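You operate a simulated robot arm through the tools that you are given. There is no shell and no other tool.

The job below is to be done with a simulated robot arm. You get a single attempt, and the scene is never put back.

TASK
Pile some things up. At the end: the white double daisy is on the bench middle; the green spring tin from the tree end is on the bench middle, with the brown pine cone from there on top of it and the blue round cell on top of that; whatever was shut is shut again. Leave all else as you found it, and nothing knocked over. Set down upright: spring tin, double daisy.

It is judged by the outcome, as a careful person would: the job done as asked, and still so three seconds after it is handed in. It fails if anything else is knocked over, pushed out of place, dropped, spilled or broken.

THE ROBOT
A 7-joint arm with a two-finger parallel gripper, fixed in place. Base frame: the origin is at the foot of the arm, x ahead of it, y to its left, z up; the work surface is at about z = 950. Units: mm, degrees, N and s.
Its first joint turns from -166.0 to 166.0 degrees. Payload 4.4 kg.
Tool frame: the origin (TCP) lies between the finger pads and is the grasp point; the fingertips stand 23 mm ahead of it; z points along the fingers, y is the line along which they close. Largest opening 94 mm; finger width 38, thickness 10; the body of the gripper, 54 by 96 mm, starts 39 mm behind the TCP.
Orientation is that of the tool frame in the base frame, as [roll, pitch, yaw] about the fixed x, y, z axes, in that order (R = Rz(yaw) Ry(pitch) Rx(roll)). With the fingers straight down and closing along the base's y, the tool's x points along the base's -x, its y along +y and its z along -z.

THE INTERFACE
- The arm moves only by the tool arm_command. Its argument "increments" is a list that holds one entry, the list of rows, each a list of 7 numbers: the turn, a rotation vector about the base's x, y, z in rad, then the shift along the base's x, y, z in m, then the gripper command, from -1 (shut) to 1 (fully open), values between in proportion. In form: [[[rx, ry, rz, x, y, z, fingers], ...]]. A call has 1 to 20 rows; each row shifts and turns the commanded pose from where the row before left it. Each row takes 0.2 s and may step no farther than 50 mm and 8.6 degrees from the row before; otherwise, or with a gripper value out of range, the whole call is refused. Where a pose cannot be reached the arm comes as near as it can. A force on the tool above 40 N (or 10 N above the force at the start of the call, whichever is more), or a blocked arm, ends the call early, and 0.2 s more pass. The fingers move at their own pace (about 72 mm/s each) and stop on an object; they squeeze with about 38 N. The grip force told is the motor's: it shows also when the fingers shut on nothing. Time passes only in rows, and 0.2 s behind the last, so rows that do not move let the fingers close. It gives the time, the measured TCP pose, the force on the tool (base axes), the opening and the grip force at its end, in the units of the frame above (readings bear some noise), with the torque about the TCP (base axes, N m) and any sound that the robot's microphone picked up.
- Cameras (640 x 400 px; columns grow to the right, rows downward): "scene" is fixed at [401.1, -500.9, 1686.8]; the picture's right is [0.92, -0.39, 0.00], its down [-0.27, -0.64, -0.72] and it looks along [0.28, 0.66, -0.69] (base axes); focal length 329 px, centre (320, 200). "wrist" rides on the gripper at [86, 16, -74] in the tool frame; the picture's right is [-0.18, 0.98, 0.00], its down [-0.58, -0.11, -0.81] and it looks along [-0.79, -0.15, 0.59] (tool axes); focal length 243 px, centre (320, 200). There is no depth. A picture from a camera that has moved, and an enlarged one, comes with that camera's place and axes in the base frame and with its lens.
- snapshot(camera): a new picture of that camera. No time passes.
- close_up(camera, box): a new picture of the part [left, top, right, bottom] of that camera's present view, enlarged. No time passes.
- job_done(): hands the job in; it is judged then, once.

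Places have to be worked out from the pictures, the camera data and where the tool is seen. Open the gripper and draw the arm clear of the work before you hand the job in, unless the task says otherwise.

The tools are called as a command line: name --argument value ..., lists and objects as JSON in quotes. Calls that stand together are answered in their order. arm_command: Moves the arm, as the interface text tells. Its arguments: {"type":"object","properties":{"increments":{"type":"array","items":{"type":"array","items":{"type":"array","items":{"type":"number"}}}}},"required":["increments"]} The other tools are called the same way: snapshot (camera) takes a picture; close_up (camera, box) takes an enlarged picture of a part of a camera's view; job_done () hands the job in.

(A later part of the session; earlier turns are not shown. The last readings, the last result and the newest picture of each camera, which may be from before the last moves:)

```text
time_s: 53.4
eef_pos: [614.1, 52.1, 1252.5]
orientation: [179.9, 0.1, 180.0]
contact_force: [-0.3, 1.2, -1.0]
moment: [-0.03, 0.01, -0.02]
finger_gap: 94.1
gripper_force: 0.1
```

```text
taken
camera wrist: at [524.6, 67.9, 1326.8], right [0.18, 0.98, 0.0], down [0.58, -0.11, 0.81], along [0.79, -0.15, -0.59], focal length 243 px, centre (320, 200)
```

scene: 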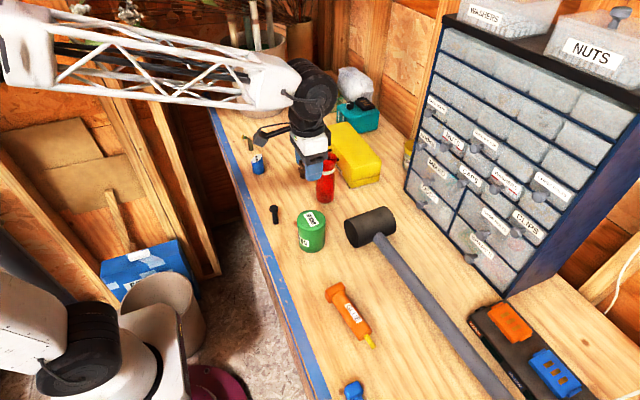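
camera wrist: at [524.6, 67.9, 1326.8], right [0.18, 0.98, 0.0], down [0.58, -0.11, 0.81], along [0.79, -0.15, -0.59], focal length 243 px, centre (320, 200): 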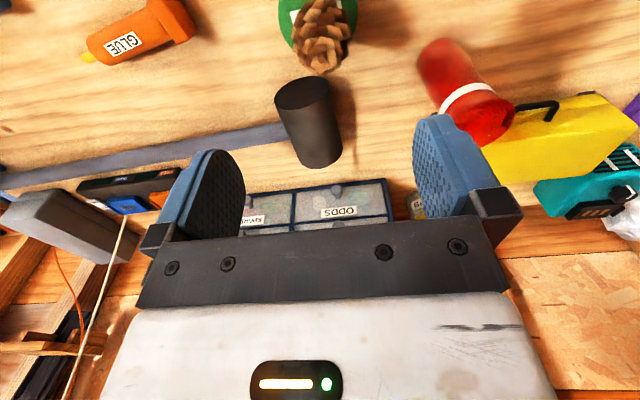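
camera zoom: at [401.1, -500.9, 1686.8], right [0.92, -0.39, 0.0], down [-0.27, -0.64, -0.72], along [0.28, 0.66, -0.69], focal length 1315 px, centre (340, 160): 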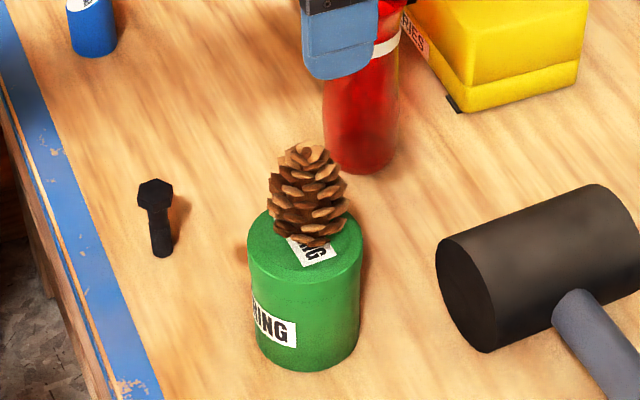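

The cone stands upright and centred on the tin. I zoom in on its top to judge support for the cell, and on the cell itself.

close_up --camera "scene" --box '[290, 180, 340, 230]'

close_up --camera "wrist" --box '[270, 0, 370, 85]'

close_up --camera "scene" --box '[235, 130, 285, 180]'

```text
8.00 times, centred on (315, 205) of scene
camera zoom: at [401.1, -500.9, 1686.8], right [0.92, -0.39, 0.0], down [-0.27, -0.64, -0.72], along [0.28, 0.66, -0.69], focal length 2630 px, centre (360, 160)
```

zoom: 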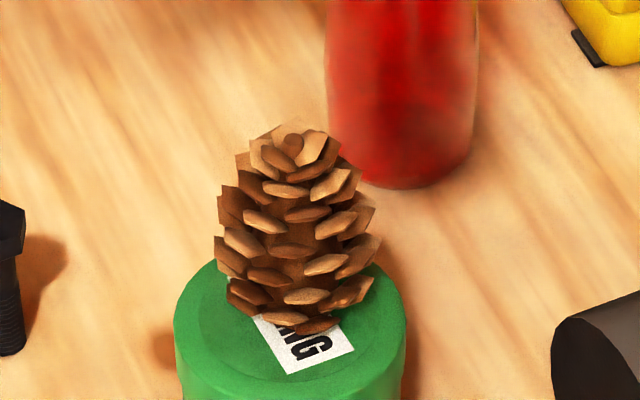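

```text
4.71 times, centred on (320, 42) of wrist
camera zoom: at [524.6, 67.9, 1326.8], right [0.18, 0.98, 0.0], down [0.58, -0.11, 0.81], along [0.79, -0.15, -0.59], focal length 1142 px, centre (320, 941)
```

zoom: 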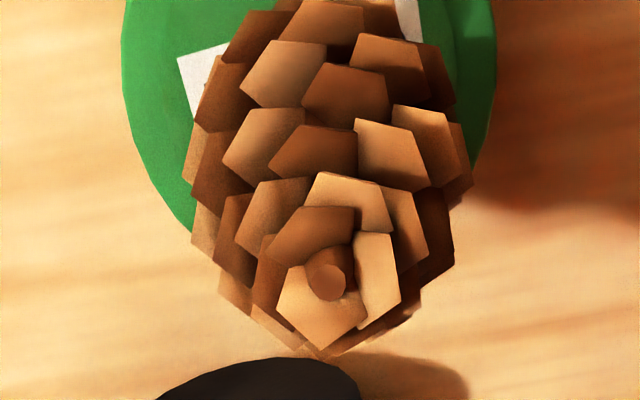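

```text
8.00 times, centred on (260, 155) of scene
camera zoom: at [401.1, -500.9, 1686.8], right [0.92, -0.39, 0.0], down [-0.27, -0.64, -0.72], along [0.28, 0.66, -0.69], focal length 2630 px, centre (800, 560)
```

zoom: 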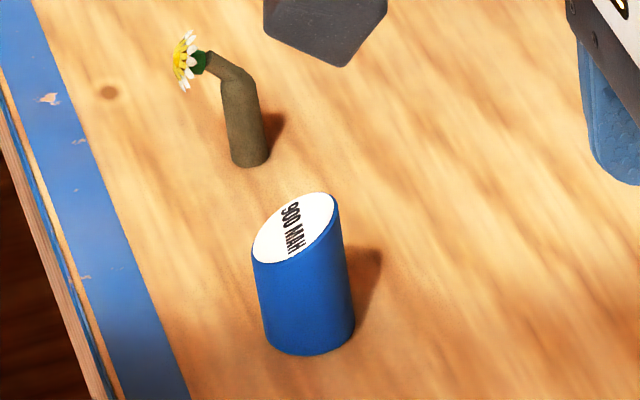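

The cone top is symmetric about its small core. Now the cell at about (556, 424), 40 mm wide, height ≈ 55–70. I move above it.

arm_command --increments '[[[0, 0, 0, -0.005, 0.02, 0, 1], [0, 0, 0, -0.006, 0.04, 0, 1], [0, 0, 0, -0.006, 0.045, 0, 1], [0, 0, 0, -0.006, 0.045, 0, 1], [0, 0, 0, -0.007, 0.045, 0, 1], [0, 0, 0, -0.007, 0.045, 0, 1], [0, 0, 0, -0.007, 0.045, -0.01, 1], [0, 0, 0, -0.007, 0.045, -0.03, 1], [0, 0, 0, -0.005, 0.035, -0.03, 1], [0, 0, 0, 0, 0.008, -0.03, 1], [0, 0, 0, 0, 0, 0, 1]]]'

snapshot --camera "wrist"

snapshot --camera "scene"

```text
refused: row 8 steps farther than a row can; nothing moved
```

```text
taken
camera wrist: at [524.6, 67.9, 1326.8], right [0.18, 0.98, 0.0], down [0.58, -0.11, 0.81], along [0.79, -0.15, -0.59], focal length 243 px, centre (320, 200)
```

wrist: 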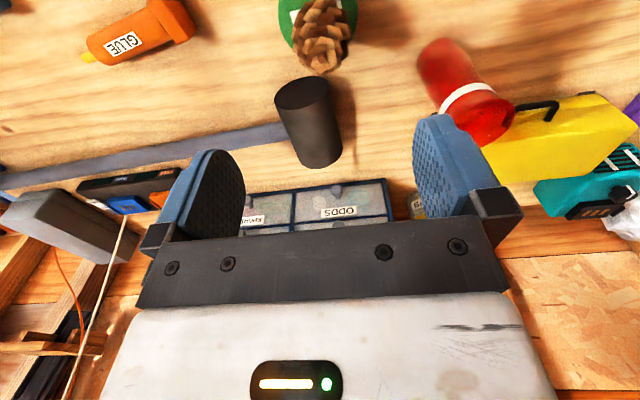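

```text
taken
```

scene: 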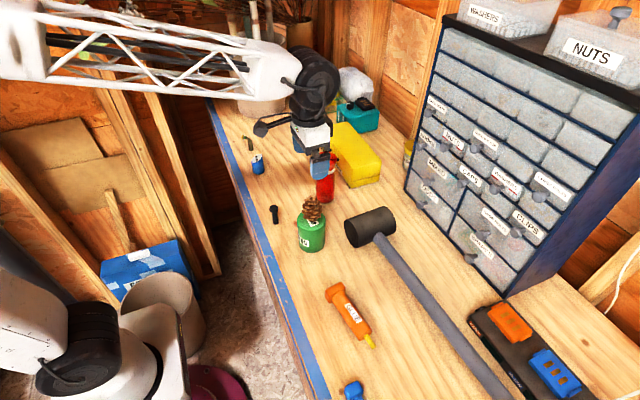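

One row stepped too far, so nothing moved; I resend with smaller rows.

arm_command --increments '[[[0, 0, 0, -0.005, 0.02, 0, 1], [0, 0, 0, -0.006, 0.04, 0, 1], [0, 0, 0, -0.006, 0.045, 0, 1], [0, 0, 0, -0.006, 0.045, 0, 1], [0, 0, 0, -0.007, 0.045, 0, 1], [0, 0, 0, -0.007, 0.045, 0, 1], [0, 0, 0, -0.007, 0.045, -0.01, 1], [0, 0, 0, -0.007, 0.04, -0.02, 1], [0, 0, 0, -0.005, 0.035, -0.03, 1], [0, 0, 0, 0, 0.012, -0.04, 1], [0, 0, 0, 0, 0, 0, 1]]]'

snapshot --camera "wrist"

close_up --camera "scene" --box '[220, 100, 320, 190]'

```text
time_s: 55.8
eef_pos: [554.9, 425.2, 1148.9]
orientation: [179.9, 0.2, -180.0]
contact_force: [-0.3, 0.8, 0.3]
moment: [-0.02, 0.0, 0.02]
finger_gap: 94.0
gripper_force: 0.0
```

```text
taken
camera wrist: at [466.8, 441.9, 1224.1], right [0.18, 0.98, 0.0], down [0.58, -0.11, 0.81], along [0.8, -0.15, -0.59], focal length 243 px, centre (320, 200)
```

wrist: 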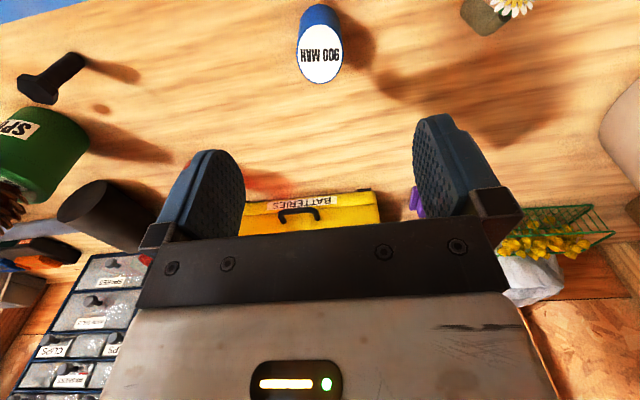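

```text
4.44 times, centred on (270, 145) of scene
camera zoom: at [401.1, -500.9, 1686.8], right [0.92, -0.39, 0.0], down [-0.27, -0.64, -0.72], along [0.28, 0.66, -0.69], focal length 1461 px, centre (542, 444)
```

zoom: 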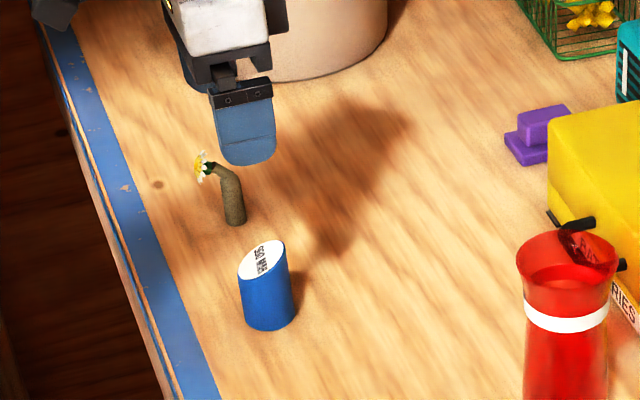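

Cell centre ≈ (556.5, 426). I descend to TCP z ≈ 991 and grip it.

arm_command --increments '[[[0, 0, 0, 0.0015, 0.001, -0.04, 1], [0, 0, 0, 0, 0, -0.04, 1], [0, 0, 0, 0, 0, -0.035, 1], [0, 0, 0, 0, 0, -0.025, 1], [0, 0, 0, 0, 0, -0.018, 1], [0, 0, 0, 0, 0, 0, 1]]]'

snapshot --camera "wrist"

close_up --camera "scene" --box '[220, 120, 300, 190]'

```text
time_s: 57.2
eef_pos: [556.6, 426.3, 992.3]
orientation: [-180.0, 0.2, -180.0]
contact_force: [0.1, 0.4, 0.2]
moment: [-0.03, 0.0, 0.03]
finger_gap: 93.9
gripper_force: 0.0
```

```text
taken
camera wrist: at [468.1, 442.6, 1068.2], right [0.18, 0.98, 0.0], down [0.58, -0.11, 0.81], along [0.8, -0.15, -0.59], focal length 243 px, centre (320, 200)
```

wrist: 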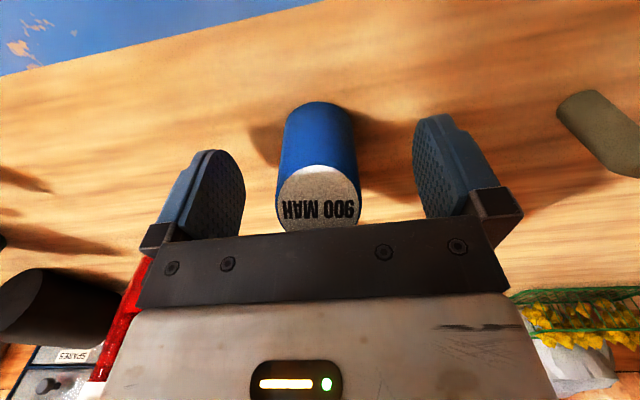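

```text
5.71 times, centred on (260, 155) of scene
camera zoom: at [401.1, -500.9, 1686.8], right [0.92, -0.39, 0.0], down [-0.27, -0.64, -0.72], along [0.28, 0.66, -0.69], focal length 1878 px, centre (663, 457)
```

zoom: 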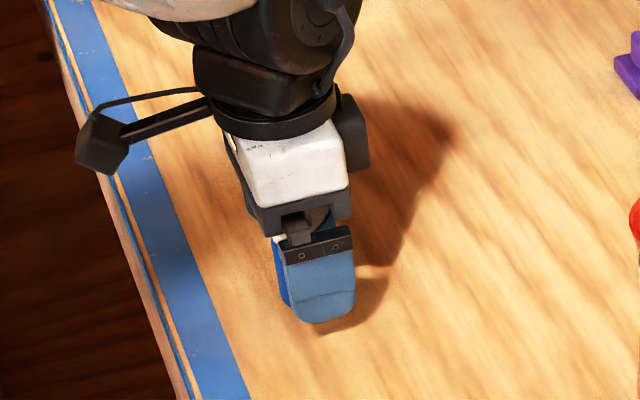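

The slant faces -x. I zoom to measure the cell's x offset from the tool before closing.

close_up --camera "wrist" --box '[250, 85, 390, 245]'

arm_command --increments '[[[0, 0, 0, 0, 0, 0, -1], [0, 0, 0, 0, 0, 0, -1], [0, 0, 0, 0, 0, 0, -1], [0, 0, 0, 0, 0, 0, -1]]]'

close_up --camera "wrist" --box '[250, 85, 390, 245]'

```text
2.50 times, centred on (320, 165) of wrist
camera zoom: at [468.1, 442.6, 1068.2], right [0.18, 0.98, 0.0], down [0.58, -0.11, 0.81], along [0.8, -0.15, -0.59], focal length 606 px, centre (320, 288)
```

zoom: 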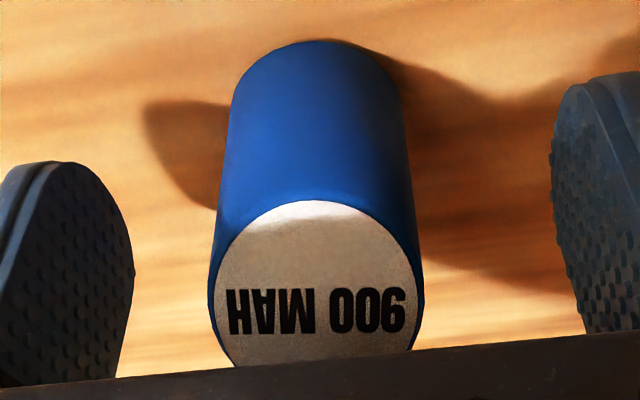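

```text
time_s: 58.2
eef_pos: [557.7, 426.5, 994.4]
orientation: [-179.9, 0.3, -180.0]
contact_force: [0.4, -0.2, 0.6]
moment: [-0.02, 0.0, 0.0]
finger_gap: 38.4
gripper_force: 38.2
```

```text
2.50 times, centred on (320, 165) of wrist
camera zoom: at [468.1, 442.7, 1068.5], right [0.18, 0.98, 0.0], down [0.58, -0.11, 0.81], along [0.8, -0.15, -0.59], focal length 606 px, centre (320, 288)
```

zoom: 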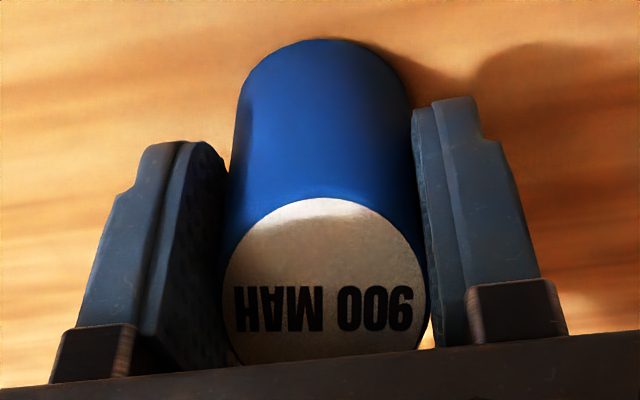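

Cell gripped (38.4 mm); its axis sits about 2 mm ahead (+x) of the tool axis. I lift and carry it to above the cone, whose tip I place at about (613, 54, 1122).

arm_command --increments '[[[0, 0, 0, 0, 0, 0.01, -1], [0, 0, 0, 0, 0, 0.02, -1], [0, 0, 0, 0, 0, 0.04, -1], [0, 0, 0, 0, 0, 0.045, -1], [0, 0, 0, 0, 0, 0.045, -1], [0, 0, 0, 0, 0, 0.045, -1], [0, 0, 0, 0.004, -0.02, 0.032, -1], [0, 0, 0, 0.005, -0.04, 0, -1], [0, 0, 0, 0.006, -0.045, 0, -1], [0, 0, 0, 0.006, -0.045, 0, -1], [0, 0, 0, 0.006, -0.045, 0, -1], [0, 0, 0, 0.006, -0.045, 0, -1], [0, 0, 0, 0.006, -0.045, 0, -1], [0, 0, 0, 0.006, -0.04, 0, -1], [0, 0, 0, 0.006, -0.03, 0, -1], [0, 0, 0, 0.003, -0.018, 0, -1], [0, 0, 0, 0, 0, 0, -1], [0, 0, 0, 0, 0, 0, -1]]]'

snapshot --camera "wrist"

close_up --camera "scene" --box '[270, 140, 370, 260]'

```text
time_s: 62.0
eef_pos: [612.5, 54.8, 1231.0]
orientation: [180.0, 0.3, 180.0]
contact_force: [0.0, -1.0, -0.2]
moment: [0.03, 0.0, 0.02]
finger_gap: 38.8
gripper_force: 37.9
```

```text
taken
camera wrist: at [524.0, 70.8, 1305.6], right [0.18, 0.98, 0.0], down [0.58, -0.11, 0.81], along [0.8, -0.15, -0.59], focal length 243 px, centre (320, 200)
```

wrist: 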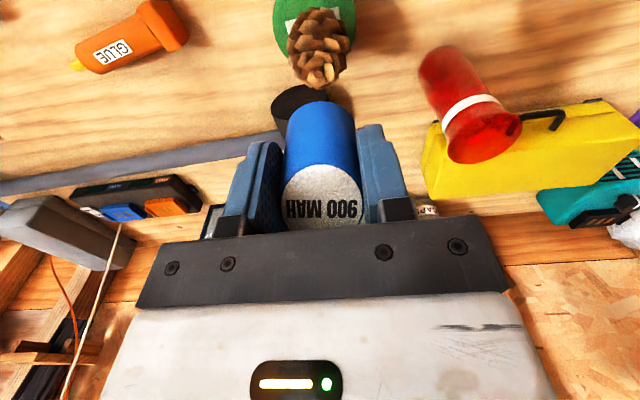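

```text
3.33 times, centred on (320, 200) of scene
camera zoom: at [401.1, -500.9, 1686.8], right [0.92, -0.39, 0.0], down [-0.27, -0.64, -0.72], along [0.28, 0.66, -0.69], focal length 1096 px, centre (320, 200)
```

zoom: 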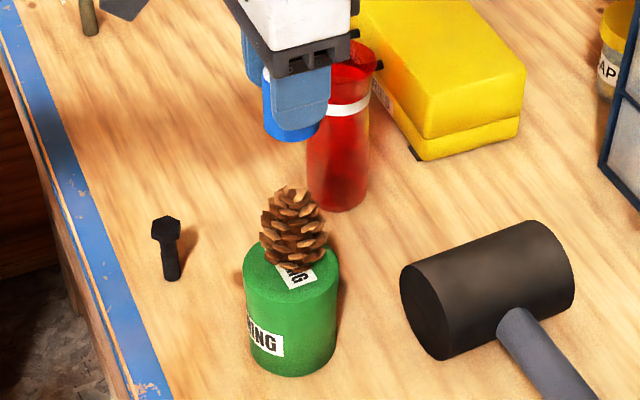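

I lower to leave a gap of about 12 mm above the cone and measure the alignment in both views.

arm_command --increments '[[[0, 0, 0, 0, 0, -0.025, -1], [0, 0, 0, 0, 0, -0.02, -1], [0, 0, 0, 0, 0, -0.008, -1], [0, 0, 0, 0, 0, 0, -1]]]'

close_up --camera "wrist" --box '[250, 60, 390, 230]'

close_up --camera "scene" --box '[285, 160, 345, 220]'

```text
time_s: 63.0
eef_pos: [612.6, 54.2, 1178.6]
orientation: [-180.0, 0.3, -180.0]
contact_force: [0.2, 0.7, -0.4]
moment: [-0.02, 0.02, 0.01]
finger_gap: 38.7
gripper_force: 38.0
```

```text
2.35 times, centred on (320, 145) of wrist
camera zoom: at [524.1, 70.6, 1252.0], right [0.18, 0.98, 0.0], down [0.58, -0.11, 0.81], along [0.8, -0.15, -0.59], focal length 571 px, centre (320, 329)
```

zoom: 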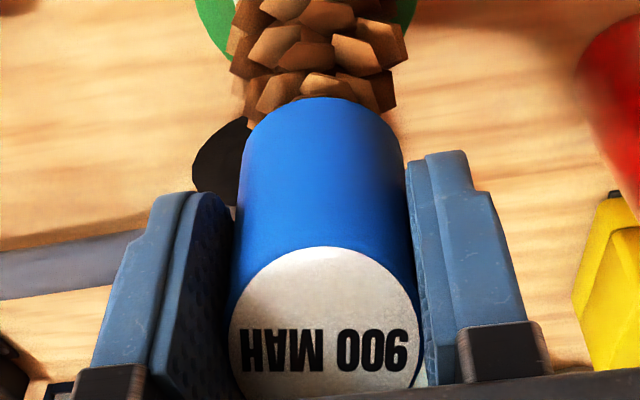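

```text
6.67 times, centred on (315, 190) of scene
camera zoom: at [401.1, -500.9, 1686.8], right [0.92, -0.39, 0.0], down [-0.27, -0.64, -0.72], along [0.28, 0.66, -0.69], focal length 2192 px, centre (353, 267)
```

zoom: 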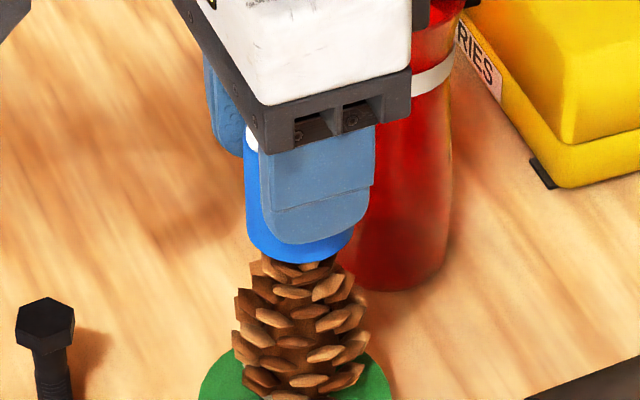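

Cell appears about 2–3 mm too far in +x and <1 mm in +y relative to the cone axis. I zoom in to confirm.

close_up --camera "scene" --box '[298, 178, 328, 208]'

close_up --camera "wrist" --box '[270, 50, 370, 130]'

```text
13.33 times, centred on (313, 193) of scene
camera zoom: at [401.1, -500.9, 1686.8], right [0.92, -0.39, 0.0], down [-0.27, -0.64, -0.72], along [0.28, 0.66, -0.69], focal length 4383 px, centre (413, 293)
```

zoom: 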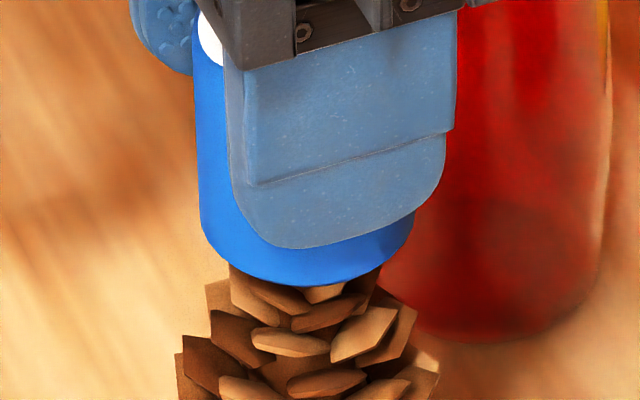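

```text
5.00 times, centred on (320, 90) of wrist
camera zoom: at [524.1, 70.6, 1252.0], right [0.18, 0.98, 0.0], down [0.58, -0.11, 0.81], along [0.8, -0.15, -0.59], focal length 1213 px, centre (320, 750)
```

zoom: 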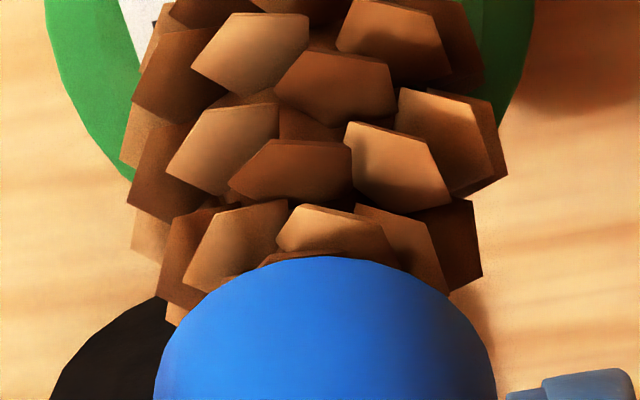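

Measured offsets: cell is ≈1.8 mm +x and 1.3 mm +y of the cone axis. I correct that and lower to near contact.

arm_command --increments '[[[0, 0, 0, -0.002, -0.0013, 0, -1], [0, 0, 0, 0, 0, -0.005, -1], [0, 0, 0, 0, 0, -0.003, -1], [0, 0, 0, 0, 0, 0, -1]]]'

close_up --camera "scene" --box '[298, 178, 328, 208]'

close_up --camera "wrist" --box '[270, 50, 370, 130]'

```text
time_s: 64.0
eef_pos: [609.5, 52.5, 1171.3]
orientation: [-179.8, 0.2, -179.9]
contact_force: [-0.3, 0.6, 1.5]
moment: [0.06, -0.03, -0.02]
finger_gap: 38.4
gripper_force: 38.1
```

```text
13.33 times, centred on (313, 193) of scene
camera zoom: at [401.1, -500.9, 1686.8], right [0.92, -0.39, 0.0], down [-0.27, -0.64, -0.72], along [0.28, 0.66, -0.69], focal length 4383 px, centre (413, 293)
```

zoom: 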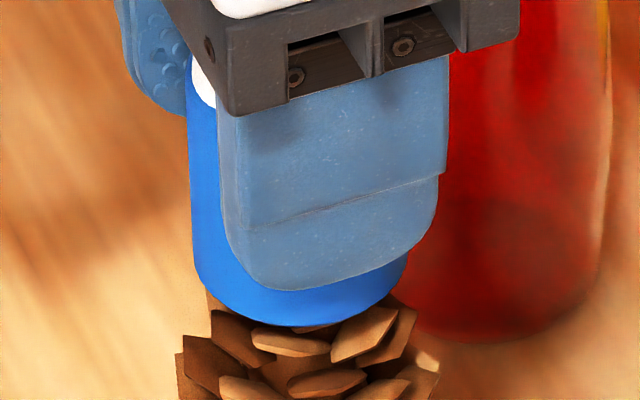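

```text
5.00 times, centred on (320, 90) of wrist
camera zoom: at [521.8, 68.6, 1244.4], right [0.18, 0.98, 0.0], down [0.58, -0.11, 0.81], along [0.8, -0.15, -0.59], focal length 1213 px, centre (320, 750)
```

zoom: 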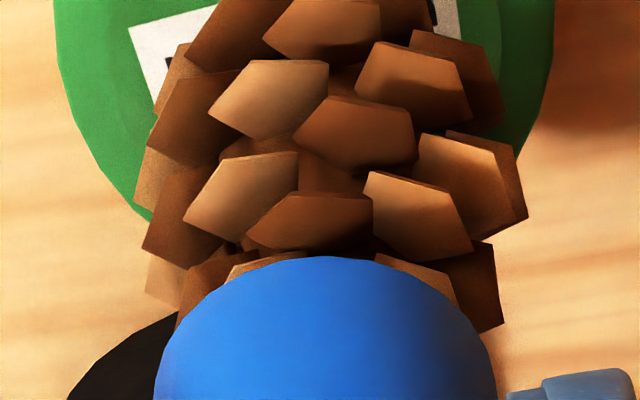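

Alignment is now within about 1 mm. I nudge +0.5 mm in y and lower by single millimetres to contact.

arm_command --increments '[[[0, 0, 0, 0, 0.0005, -0.001, -1], [0, 0, 0, 0, 0, -0.001, -1], [0, 0, 0, 0, 0, 0, -1]]]'

```text
time_s: 64.8
eef_pos: [610.4, 53.2, 1169.3]
orientation: [180.0, 0.4, 180.0]
contact_force: [-0.2, -0.1, 31.1]
moment: [-0.1, -0.15, -0.02]
finger_gap: 38.4
gripper_force: 37.8
```

Contact at ~31 N; I back off to a light touch, then loosen the fingers only slightly (41 mm) so they guard the cell while I see whether it stands.

arm_command --increments '[[[0, 0, 0, 0, 0, 0.0015, -1], [0, 0, 0, 0, 0, 0, -1]]]'

```text
time_s: 65.4
eef_pos: [609.6, 52.7, 1170.6]
orientation: [-180.0, 0.3, -180.0]
contact_force: [1.3, -0.2, 19.7]
moment: [-0.04, -0.26, 0.0]
finger_gap: 38.5
gripper_force: 37.9
```

Still 20 N; I raise another millimetre.

arm_command --increments '[[[0, 0, 0, 0, 0, 0.001, -1], [0, 0, 0, 0, 0, 0, -1]]]'

close_up --camera "scene" --box '[285, 170, 345, 230]'

close_up --camera "wrist" --box '[250, 60, 390, 230]'

```text
time_s: 66.0
eef_pos: [609.8, 52.6, 1169.3]
orientation: [180.0, 0.2, 179.9]
contact_force: [1.2, -1.7, 1.5]
moment: [-0.01, -0.01, 0.0]
finger_gap: 38.3
gripper_force: 38.3
```

```text
6.67 times, centred on (315, 200) of scene
camera zoom: at [401.1, -500.9, 1686.8], right [0.92, -0.39, 0.0], down [-0.27, -0.64, -0.72], along [0.28, 0.66, -0.69], focal length 2192 px, centre (353, 200)
```

zoom: 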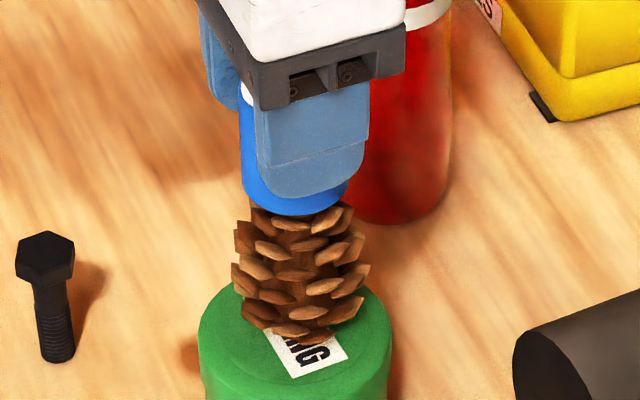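

```text
2.35 times, centred on (320, 145) of wrist
camera zoom: at [521.8, 69.3, 1244.0], right [0.18, 0.98, 0.0], down [0.58, -0.11, 0.81], along [0.79, -0.15, -0.59], focal length 571 px, centre (320, 329)
```

zoom: 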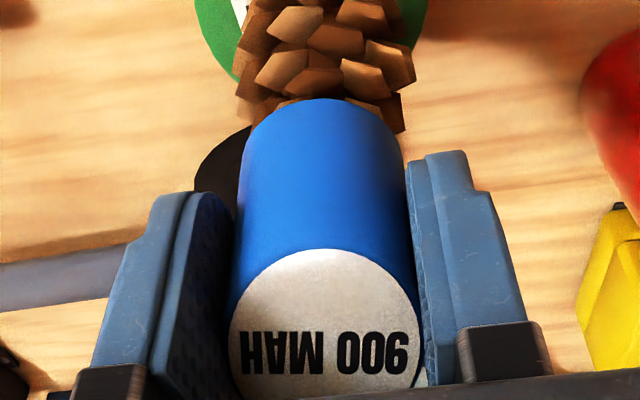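

Light contact now (1.5 N). I loosen the fingers to about 41 mm and watch.

arm_command --increments '[[[0, 0, 0, 0, 0, 0, -0.128], [0, 0, 0, 0, 0, 0, -0.128], [0, 0, 0, 0, 0, 0, -0.128], [0, 0, 0, 0, 0, 0, -0.128]]]'

close_up --camera "scene" --box '[285, 170, 345, 230]'

close_up --camera "wrist" --box '[250, 60, 390, 230]'

```text
time_s: 67.0
eef_pos: [610.3, 53.8, 1171.1]
orientation: [-180.0, 0.3, 180.0]
contact_force: [-0.2, 0.8, -0.3]
moment: [-0.03, -0.03, 0.01]
finger_gap: 41.3
gripper_force: 0.1
```

```text
6.67 times, centred on (315, 200) of scene
camera zoom: at [401.1, -500.9, 1686.8], right [0.92, -0.39, 0.0], down [-0.27, -0.64, -0.72], along [0.28, 0.66, -0.69], focal length 2192 px, centre (353, 200)
```

zoom: 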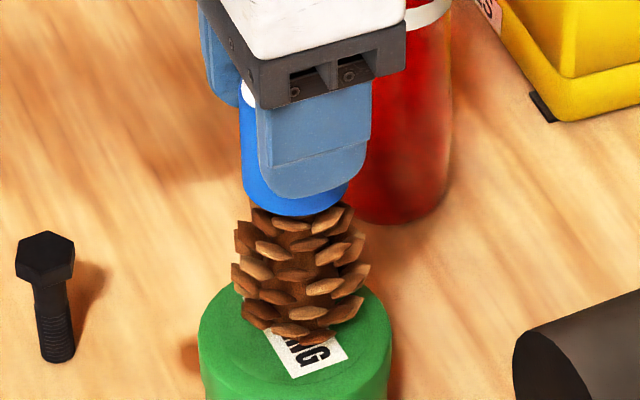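

```text
2.35 times, centred on (320, 145) of wrist
camera zoom: at [521.9, 69.3, 1244.9], right [0.18, 0.98, 0.0], down [0.58, -0.11, 0.81], along [0.8, -0.15, -0.59], focal length 571 px, centre (320, 329)
```

zoom: 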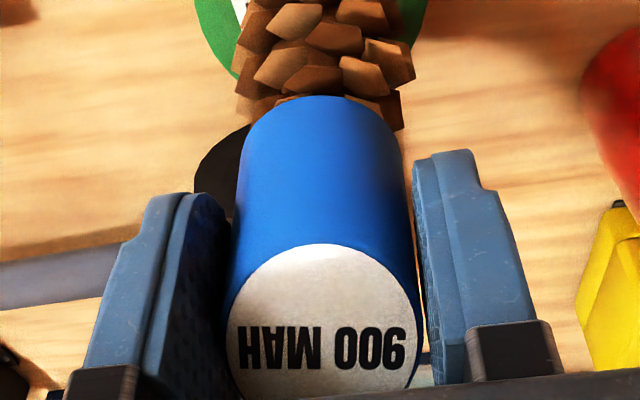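

The cell stands with the fingers loose. I widen a little more and wait to see if it stays.

arm_command --increments '[[[0, 0, 0, 0, 0, 0, -0.06], [0, 0, 0, 0, 0, 0, -0.06], [0, 0, 0, 0, 0, 0, -0.06], [0, 0, 0, 0, 0, 0, -0.06], [0, 0, 0, 0, 0, 0, -0.06]]]'

close_up --camera "scene" --box '[285, 170, 345, 230]'

close_up --camera "wrist" --box '[250, 60, 390, 230]'

```text
time_s: 68.2
eef_pos: [610.7, 54.3, 1170.6]
orientation: [179.9, 0.4, 180.0]
contact_force: [-0.2, -0.2, 0.9]
moment: [-0.03, -0.01, 0.01]
finger_gap: 44.1
gripper_force: 0.2
```

```text
6.67 times, centred on (315, 200) of scene
camera zoom: at [401.1, -500.9, 1686.8], right [0.92, -0.39, 0.0], down [-0.27, -0.64, -0.72], along [0.28, 0.66, -0.69], focal length 2192 px, centre (353, 200)
```

zoom: 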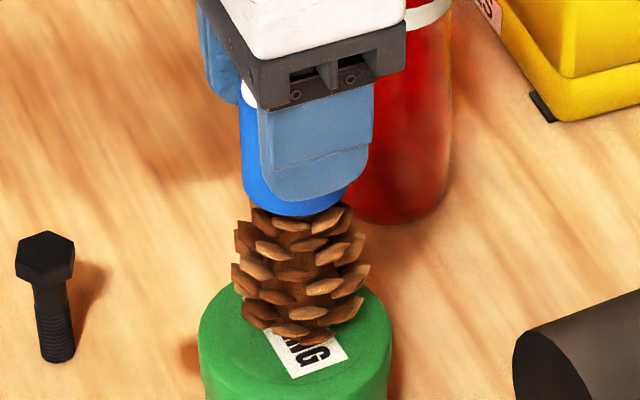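

```text
2.35 times, centred on (320, 145) of wrist
camera zoom: at [521.9, 69.3, 1244.9], right [0.18, 0.98, 0.0], down [0.58, -0.11, 0.81], along [0.8, -0.15, -0.59], focal length 571 px, centre (320, 329)
```

zoom: 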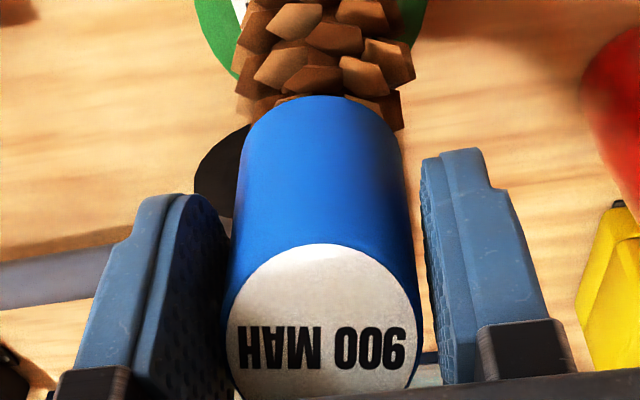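

The cell is unmoved and stable. I open fully and rise straight up.

arm_command --increments '[[[0, 0, 0, 0, 0, 0, 0.3], [0, 0, 0, 0, 0, 0, 0.6], [0, 0, 0, 0, 0, 0, 0.6], [0, 0, 0, 0, 0, 0.02, 0.6], [0, 0, 0, 0, 0, 0.03, 0.6], [0, 0, 0, 0, 0, 0.04, 0.6], [0, 0, 0, 0, 0, 0.03, 0.6], [0, 0, 0, 0, 0, 0, 1]]]'

close_up --camera "scene" --box '[270, 150, 370, 260]'

snapshot --camera "wrist"

```text
time_s: 70.0
eef_pos: [609.7, 53.8, 1290.1]
orientation: [-180.0, 0.3, -179.9]
contact_force: [0.5, -0.3, -0.5]
moment: [0.0, 0.02, -0.02]
finger_gap: 93.9
gripper_force: 0.0
```

```text
3.64 times, centred on (320, 205) of scene
camera zoom: at [401.1, -500.9, 1686.8], right [0.92, -0.39, 0.0], down [-0.27, -0.64, -0.72], along [0.28, 0.66, -0.69], focal length 1195 px, centre (320, 182)
```

zoom: 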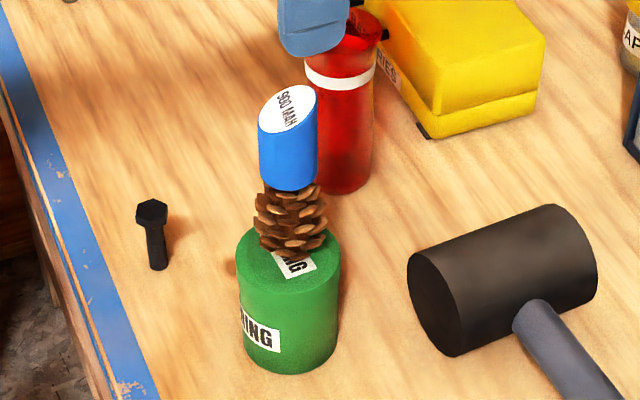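

```text
taken
camera wrist: at [521.4, 69.2, 1365.3], right [0.18, 0.98, 0.0], down [0.58, -0.11, 0.81], along [0.8, -0.15, -0.59], focal length 243 px, centre (320, 200)
```

wrist: 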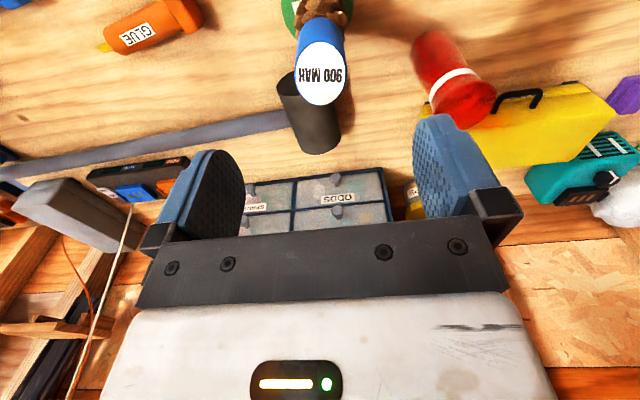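

The stack stands well. Now the daisy at ≈ (567, 568), flower head bent toward -x. I move above it (a bit on its +x side).

arm_command --increments '[[[0, 0, 0, -0.003, 0.02, 0, 1], [0, 0, 0, -0.003, 0.04, 0, 1], [0, 0, 0, -0.003, 0.045, 0, 1], [0, 0, 0, -0.003, 0.045, 0, 1], [0, 0, 0, -0.003, 0.045, 0, 1], [0, 0, 0, -0.003, 0.045, 0, 1], [0, 0, 0, -0.003, 0.045, 0, 1], [0, 0, 0, -0.003, 0.045, 0, 1], [0, 0, 0, -0.003, 0.045, 0, 1], [0, 0, 0, -0.003, 0.045, -0.02, 1], [0, 0, 0, -0.003, 0.04, -0.025, 1], [0, 0, 0, -0.003, 0.035, -0.03, 1], [0, 0, 0, -0.001, 0.018, -0.035, 1], [0, 0, 0, 0, 0, -0.03, 1], [0, 0, 0, 0, 0, 0, 1]]]'

snapshot --camera "wrist"

close_up --camera "scene" --box '[220, 90, 320, 180]'

close_up --camera "scene" --box '[270, 150, 370, 260]'

```text
time_s: 73.2
eef_pos: [573.2, 564.5, 1146.4]
orientation: [-180.0, 0.3, -179.9]
contact_force: [0.3, 0.6, -0.4]
moment: [0.01, -0.02, 0.03]
finger_gap: 93.9
gripper_force: 0.1
```

```text
taken
camera wrist: at [484.7, 580.9, 1221.2], right [0.18, 0.98, 0.0], down [0.58, -0.11, 0.81], along [0.8, -0.15, -0.59], focal length 243 px, centre (320, 200)
```

wrist: 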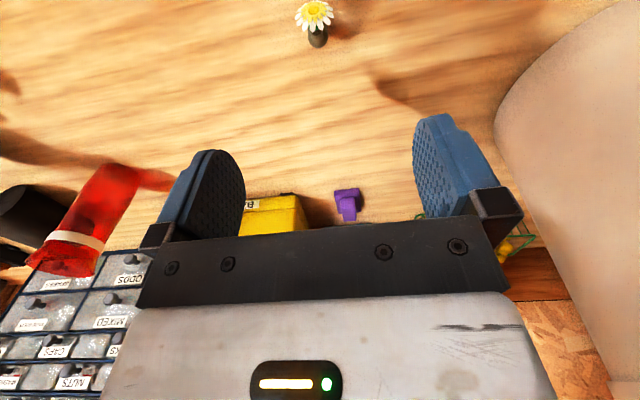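

```text
4.44 times, centred on (270, 135) of scene
camera zoom: at [401.1, -500.9, 1686.8], right [0.92, -0.39, 0.0], down [-0.27, -0.64, -0.72], along [0.28, 0.66, -0.69], focal length 1461 px, centre (542, 489)
```

zoom: 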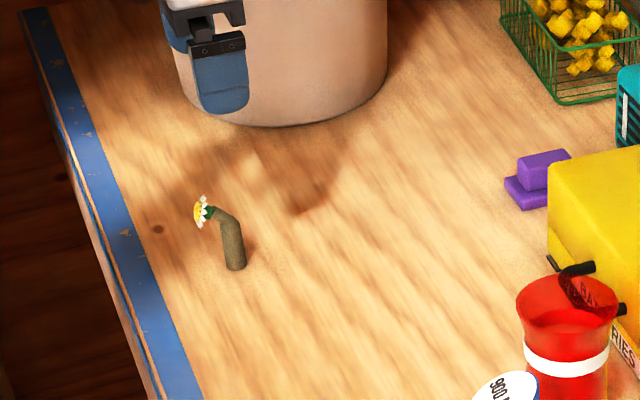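

```text
3.64 times, centred on (320, 205) of scene
camera zoom: at [401.1, -500.9, 1686.8], right [0.92, -0.39, 0.0], down [-0.27, -0.64, -0.72], along [0.28, 0.66, -0.69], focal length 1195 px, centre (320, 182)
```

zoom: 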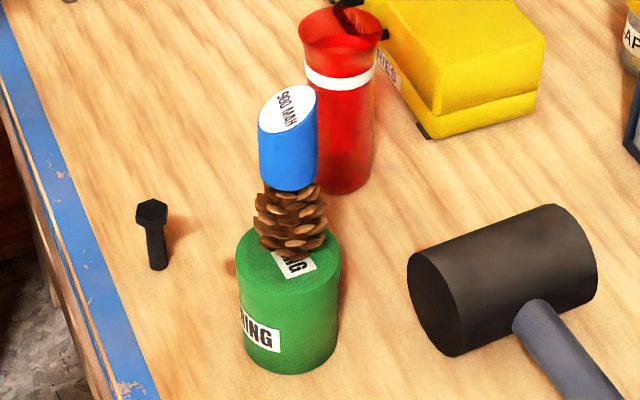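

I zoom the wrist view on the daisy to place its stalk.

close_up --camera "wrist" --box '[280, 0, 360, 60]'

close_up --camera "scene" --box '[235, 125, 270, 160]'

```text
6.67 times, centred on (320, 30) of wrist
camera zoom: at [484.7, 580.9, 1221.2], right [0.18, 0.98, 0.0], down [0.58, -0.11, 0.81], along [0.8, -0.15, -0.59], focal length 1618 px, centre (320, 1333)
```

zoom: 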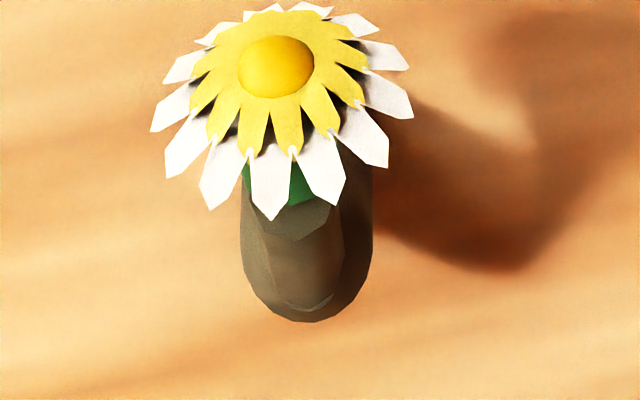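

```text
11.43 times, centred on (252, 142) of scene
camera zoom: at [401.1, -500.9, 1686.8], right [0.92, -0.39, 0.0], down [-0.27, -0.64, -0.72], along [0.28, 0.66, -0.69], focal length 3757 px, centre (1091, 857)
```

zoom: 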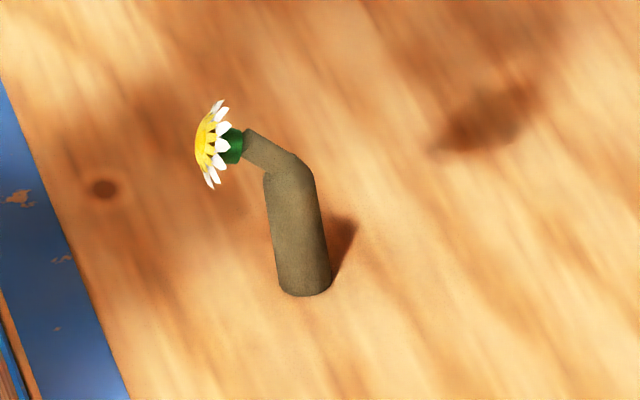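

The flower clearly has a double ring of petals. Stalk ≈ (566, 565), 18 mm thick, straight up to z ≈ 995; head top ≈ z 1026 at x ≈ 548. I descend to (575, 565, 991) with the fingers behind the head.

arm_command --increments '[[[0, 0, 0, 0.002, 0.001, -0.04, 0.3], [0, 0, 0, 0, 0, -0.04, 0.3], [0, 0, 0, 0, 0, -0.03, 0.3], [0, 0, 0, 0, 0, -0.02, 0.3], [0, 0, 0, 0, 0, 0, 0.3]]]'

snapshot --camera "wrist"

close_up --camera "scene" --box '[225, 105, 295, 165]'

```text
time_s: 74.4
eef_pos: [574.7, 567.0, 1018.5]
orientation: [180.0, 0.3, -179.9]
contact_force: [-0.1, 1.1, 0.4]
moment: [-0.02, 0.0, 0.01]
finger_gap: 61.1
gripper_force: 0.0
```

```text
taken
camera wrist: at [486.1, 582.9, 1093.5], right [0.18, 0.98, 0.0], down [0.58, -0.11, 0.81], along [0.8, -0.15, -0.59], focal length 243 px, centre (320, 200)
```

wrist: 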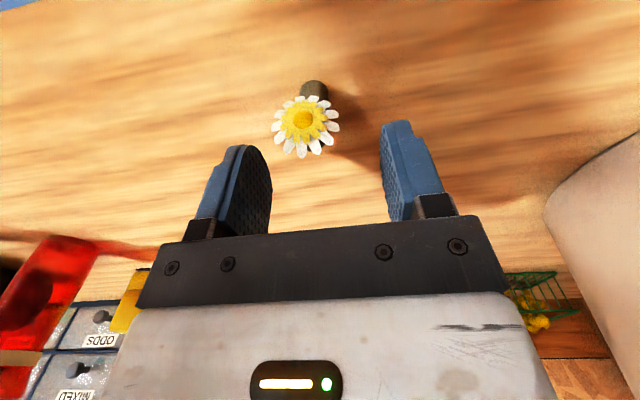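

```text
6.67 times, centred on (260, 135) of scene
camera zoom: at [401.1, -500.9, 1686.8], right [0.92, -0.39, 0.0], down [-0.27, -0.64, -0.72], along [0.28, 0.66, -0.69], focal length 2192 px, centre (720, 633)
```

zoom: 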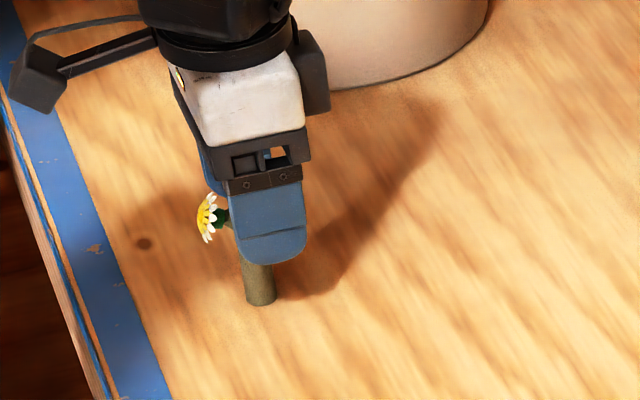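

Clearances look fine. I descend the last 27 mm and close on the stalk.

arm_command --increments '[[[0, 0, 0, 0.001, -0.001, -0.012, 0.3], [0, 0, 0, 0, 0, -0.01, 0.3], [0, 0, 0, 0, 0, -0.005, 0.3], [0, 0, 0, 0, 0, 0, 0.3]]]'

snapshot --camera "wrist"

close_up --camera "scene" --box '[225, 105, 295, 165]'

```text
time_s: 75.4
eef_pos: [576.1, 564.6, 992.3]
orientation: [-179.9, 0.3, 179.9]
contact_force: [0.7, 0.2, -1.3]
moment: [0.01, 0.01, 0.0]
finger_gap: 60.9
gripper_force: 0.0
```

```text
taken
camera wrist: at [487.3, 581.7, 1067.0], right [0.18, 0.98, 0.0], down [0.58, -0.11, 0.81], along [0.8, -0.15, -0.59], focal length 243 px, centre (320, 200)
```

wrist: 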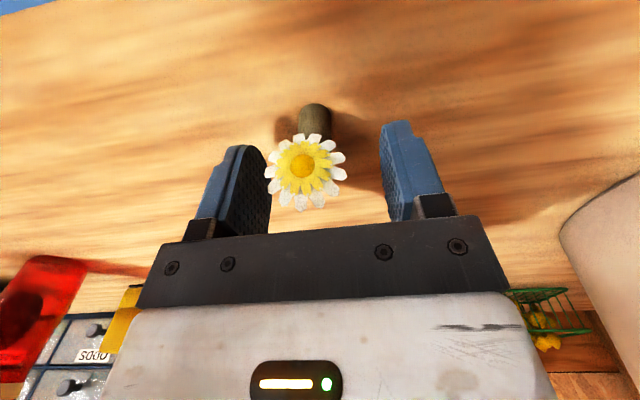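

```text
6.67 times, centred on (260, 135) of scene
camera zoom: at [401.1, -500.9, 1686.8], right [0.92, -0.39, 0.0], down [-0.27, -0.64, -0.72], along [0.28, 0.66, -0.69], focal length 2192 px, centre (720, 633)
```

zoom: 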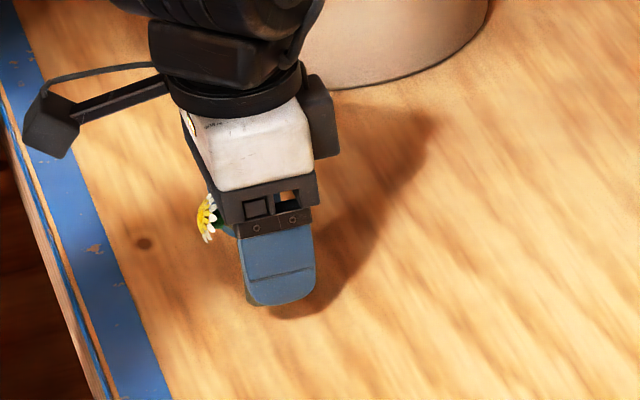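

Head is in front of the fingers, stalk between them. Close.

arm_command --increments '[[[0, 0, 0, 0, 0, 0, -0.4], [0, 0, 0, 0, 0, 0, -1], [0, 0, 0, 0, 0, 0, -1], [0, 0, 0, 0, 0, 0, -1], [0, 0, 0, 0, 0, 0, -1]]]'

snapshot --camera "wrist"

close_up --camera "scene" --box '[225, 105, 295, 165]'

```text
time_s: 76.6
eef_pos: [575.2, 565.5, 993.3]
orientation: [-179.9, 0.3, -180.0]
contact_force: [-0.2, 0.2, 0.9]
moment: [0.04, 0.0, -0.02]
finger_gap: 24.8
gripper_force: 38.4
```

```text
taken
camera wrist: at [487.3, 581.7, 1067.0], right [0.18, 0.98, 0.0], down [0.58, -0.11, 0.81], along [0.8, -0.15, -0.59], focal length 243 px, centre (320, 200)
```

wrist: 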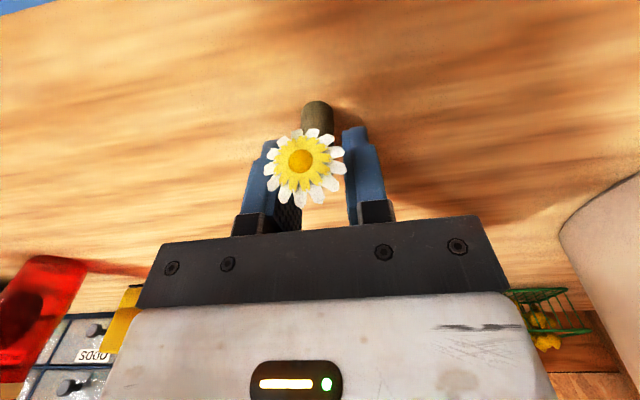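

```text
6.67 times, centred on (260, 135) of scene
camera zoom: at [401.1, -500.9, 1686.8], right [0.92, -0.39, 0.0], down [-0.27, -0.64, -0.72], along [0.28, 0.66, -0.69], focal length 2192 px, centre (720, 633)
```

zoom: 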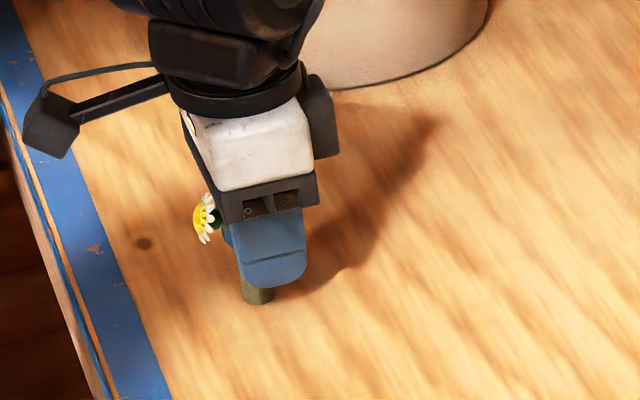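

The fingers stopped at 24.8 mm, wider than the stalk. I zoom to see what they hold.

close_up --camera "wrist" --box '[250, 85, 390, 215]'

close_up --camera "scene" --box '[240, 125, 270, 155]'

```text
3.08 times, centred on (320, 150) of wrist
camera zoom: at [487.3, 581.7, 1067.0], right [0.18, 0.98, 0.0], down [0.58, -0.11, 0.81], along [0.8, -0.15, -0.59], focal length 746 px, centre (320, 354)
```

zoom: 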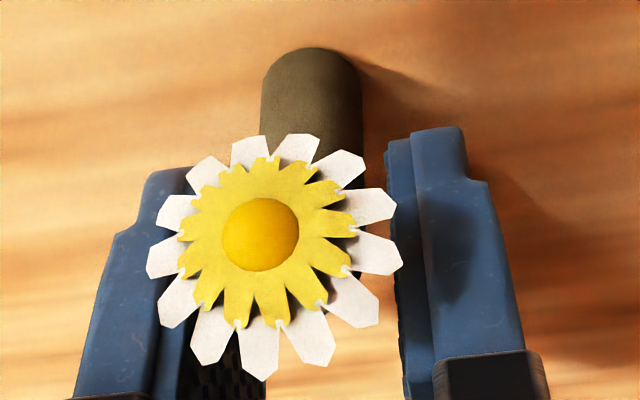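

```text
13.33 times, centred on (255, 140) of scene
camera zoom: at [401.1, -500.9, 1686.8], right [0.92, -0.39, 0.0], down [-0.27, -0.64, -0.72], along [0.28, 0.66, -0.69], focal length 4383 px, centre (1187, 1000)
```

zoom: 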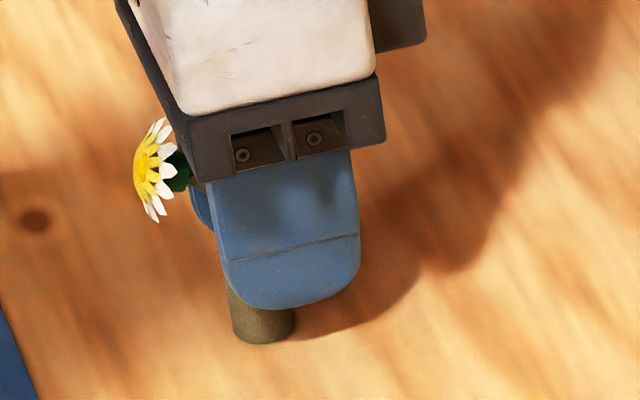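

They seem to be pinching the flower's rim rather than the stalk. I open again, shift 6 mm further +x and 7 mm lower, then check before closing.

arm_command --increments '[[[0, 0, 0, 0, 0, 0, 0.3], [0, 0, 0, 0, 0, 0, 0.3], [0, 0, 0, 0.003, 0, 0, 0.3], [0, 0, 0, 0.003, 0, 0, 0.3], [0, 0, 0, 0, 0, -0.004, 0.3], [0, 0, 0, 0, 0, -0.003, 0.3], [0, 0, 0, 0, 0, 0, 0.3]]]'

close_up --camera "wrist" --box '[230, 85, 410, 215]'

close_up --camera "scene" --box '[240, 125, 270, 155]'

```text
time_s: 78.2
eef_pos: [582.5, 565.9, 985.8]
orientation: [-180.0, 0.3, -179.9]
contact_force: [-0.5, -1.1, 12.4]
moment: [0.05, 0.32, 0.01]
finger_gap: 61.4
gripper_force: 0.1
```

```text
3.08 times, centred on (320, 150) of wrist
camera zoom: at [493.5, 581.2, 1060.3], right [0.18, 0.98, 0.0], down [0.58, -0.11, 0.81], along [0.8, -0.15, -0.59], focal length 746 px, centre (320, 354)
```

zoom: 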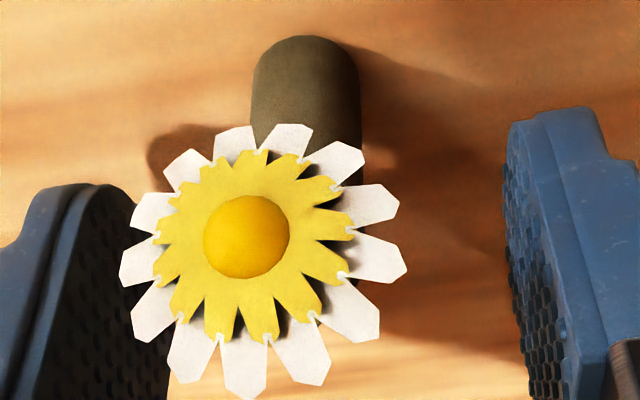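

```text
13.33 times, centred on (255, 140) of scene
camera zoom: at [401.1, -500.9, 1686.8], right [0.92, -0.39, 0.0], down [-0.27, -0.64, -0.72], along [0.28, 0.66, -0.69], focal length 4383 px, centre (1187, 1000)
```

zoom: 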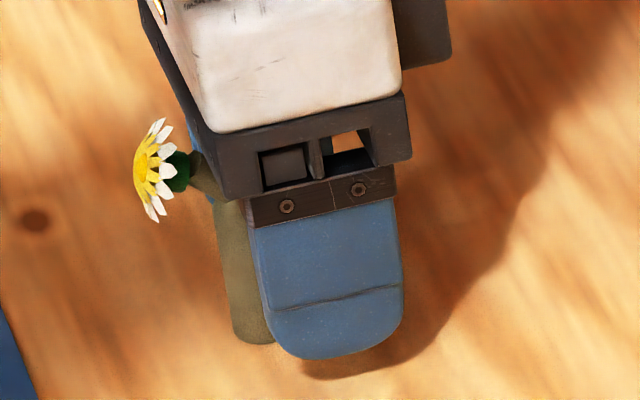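

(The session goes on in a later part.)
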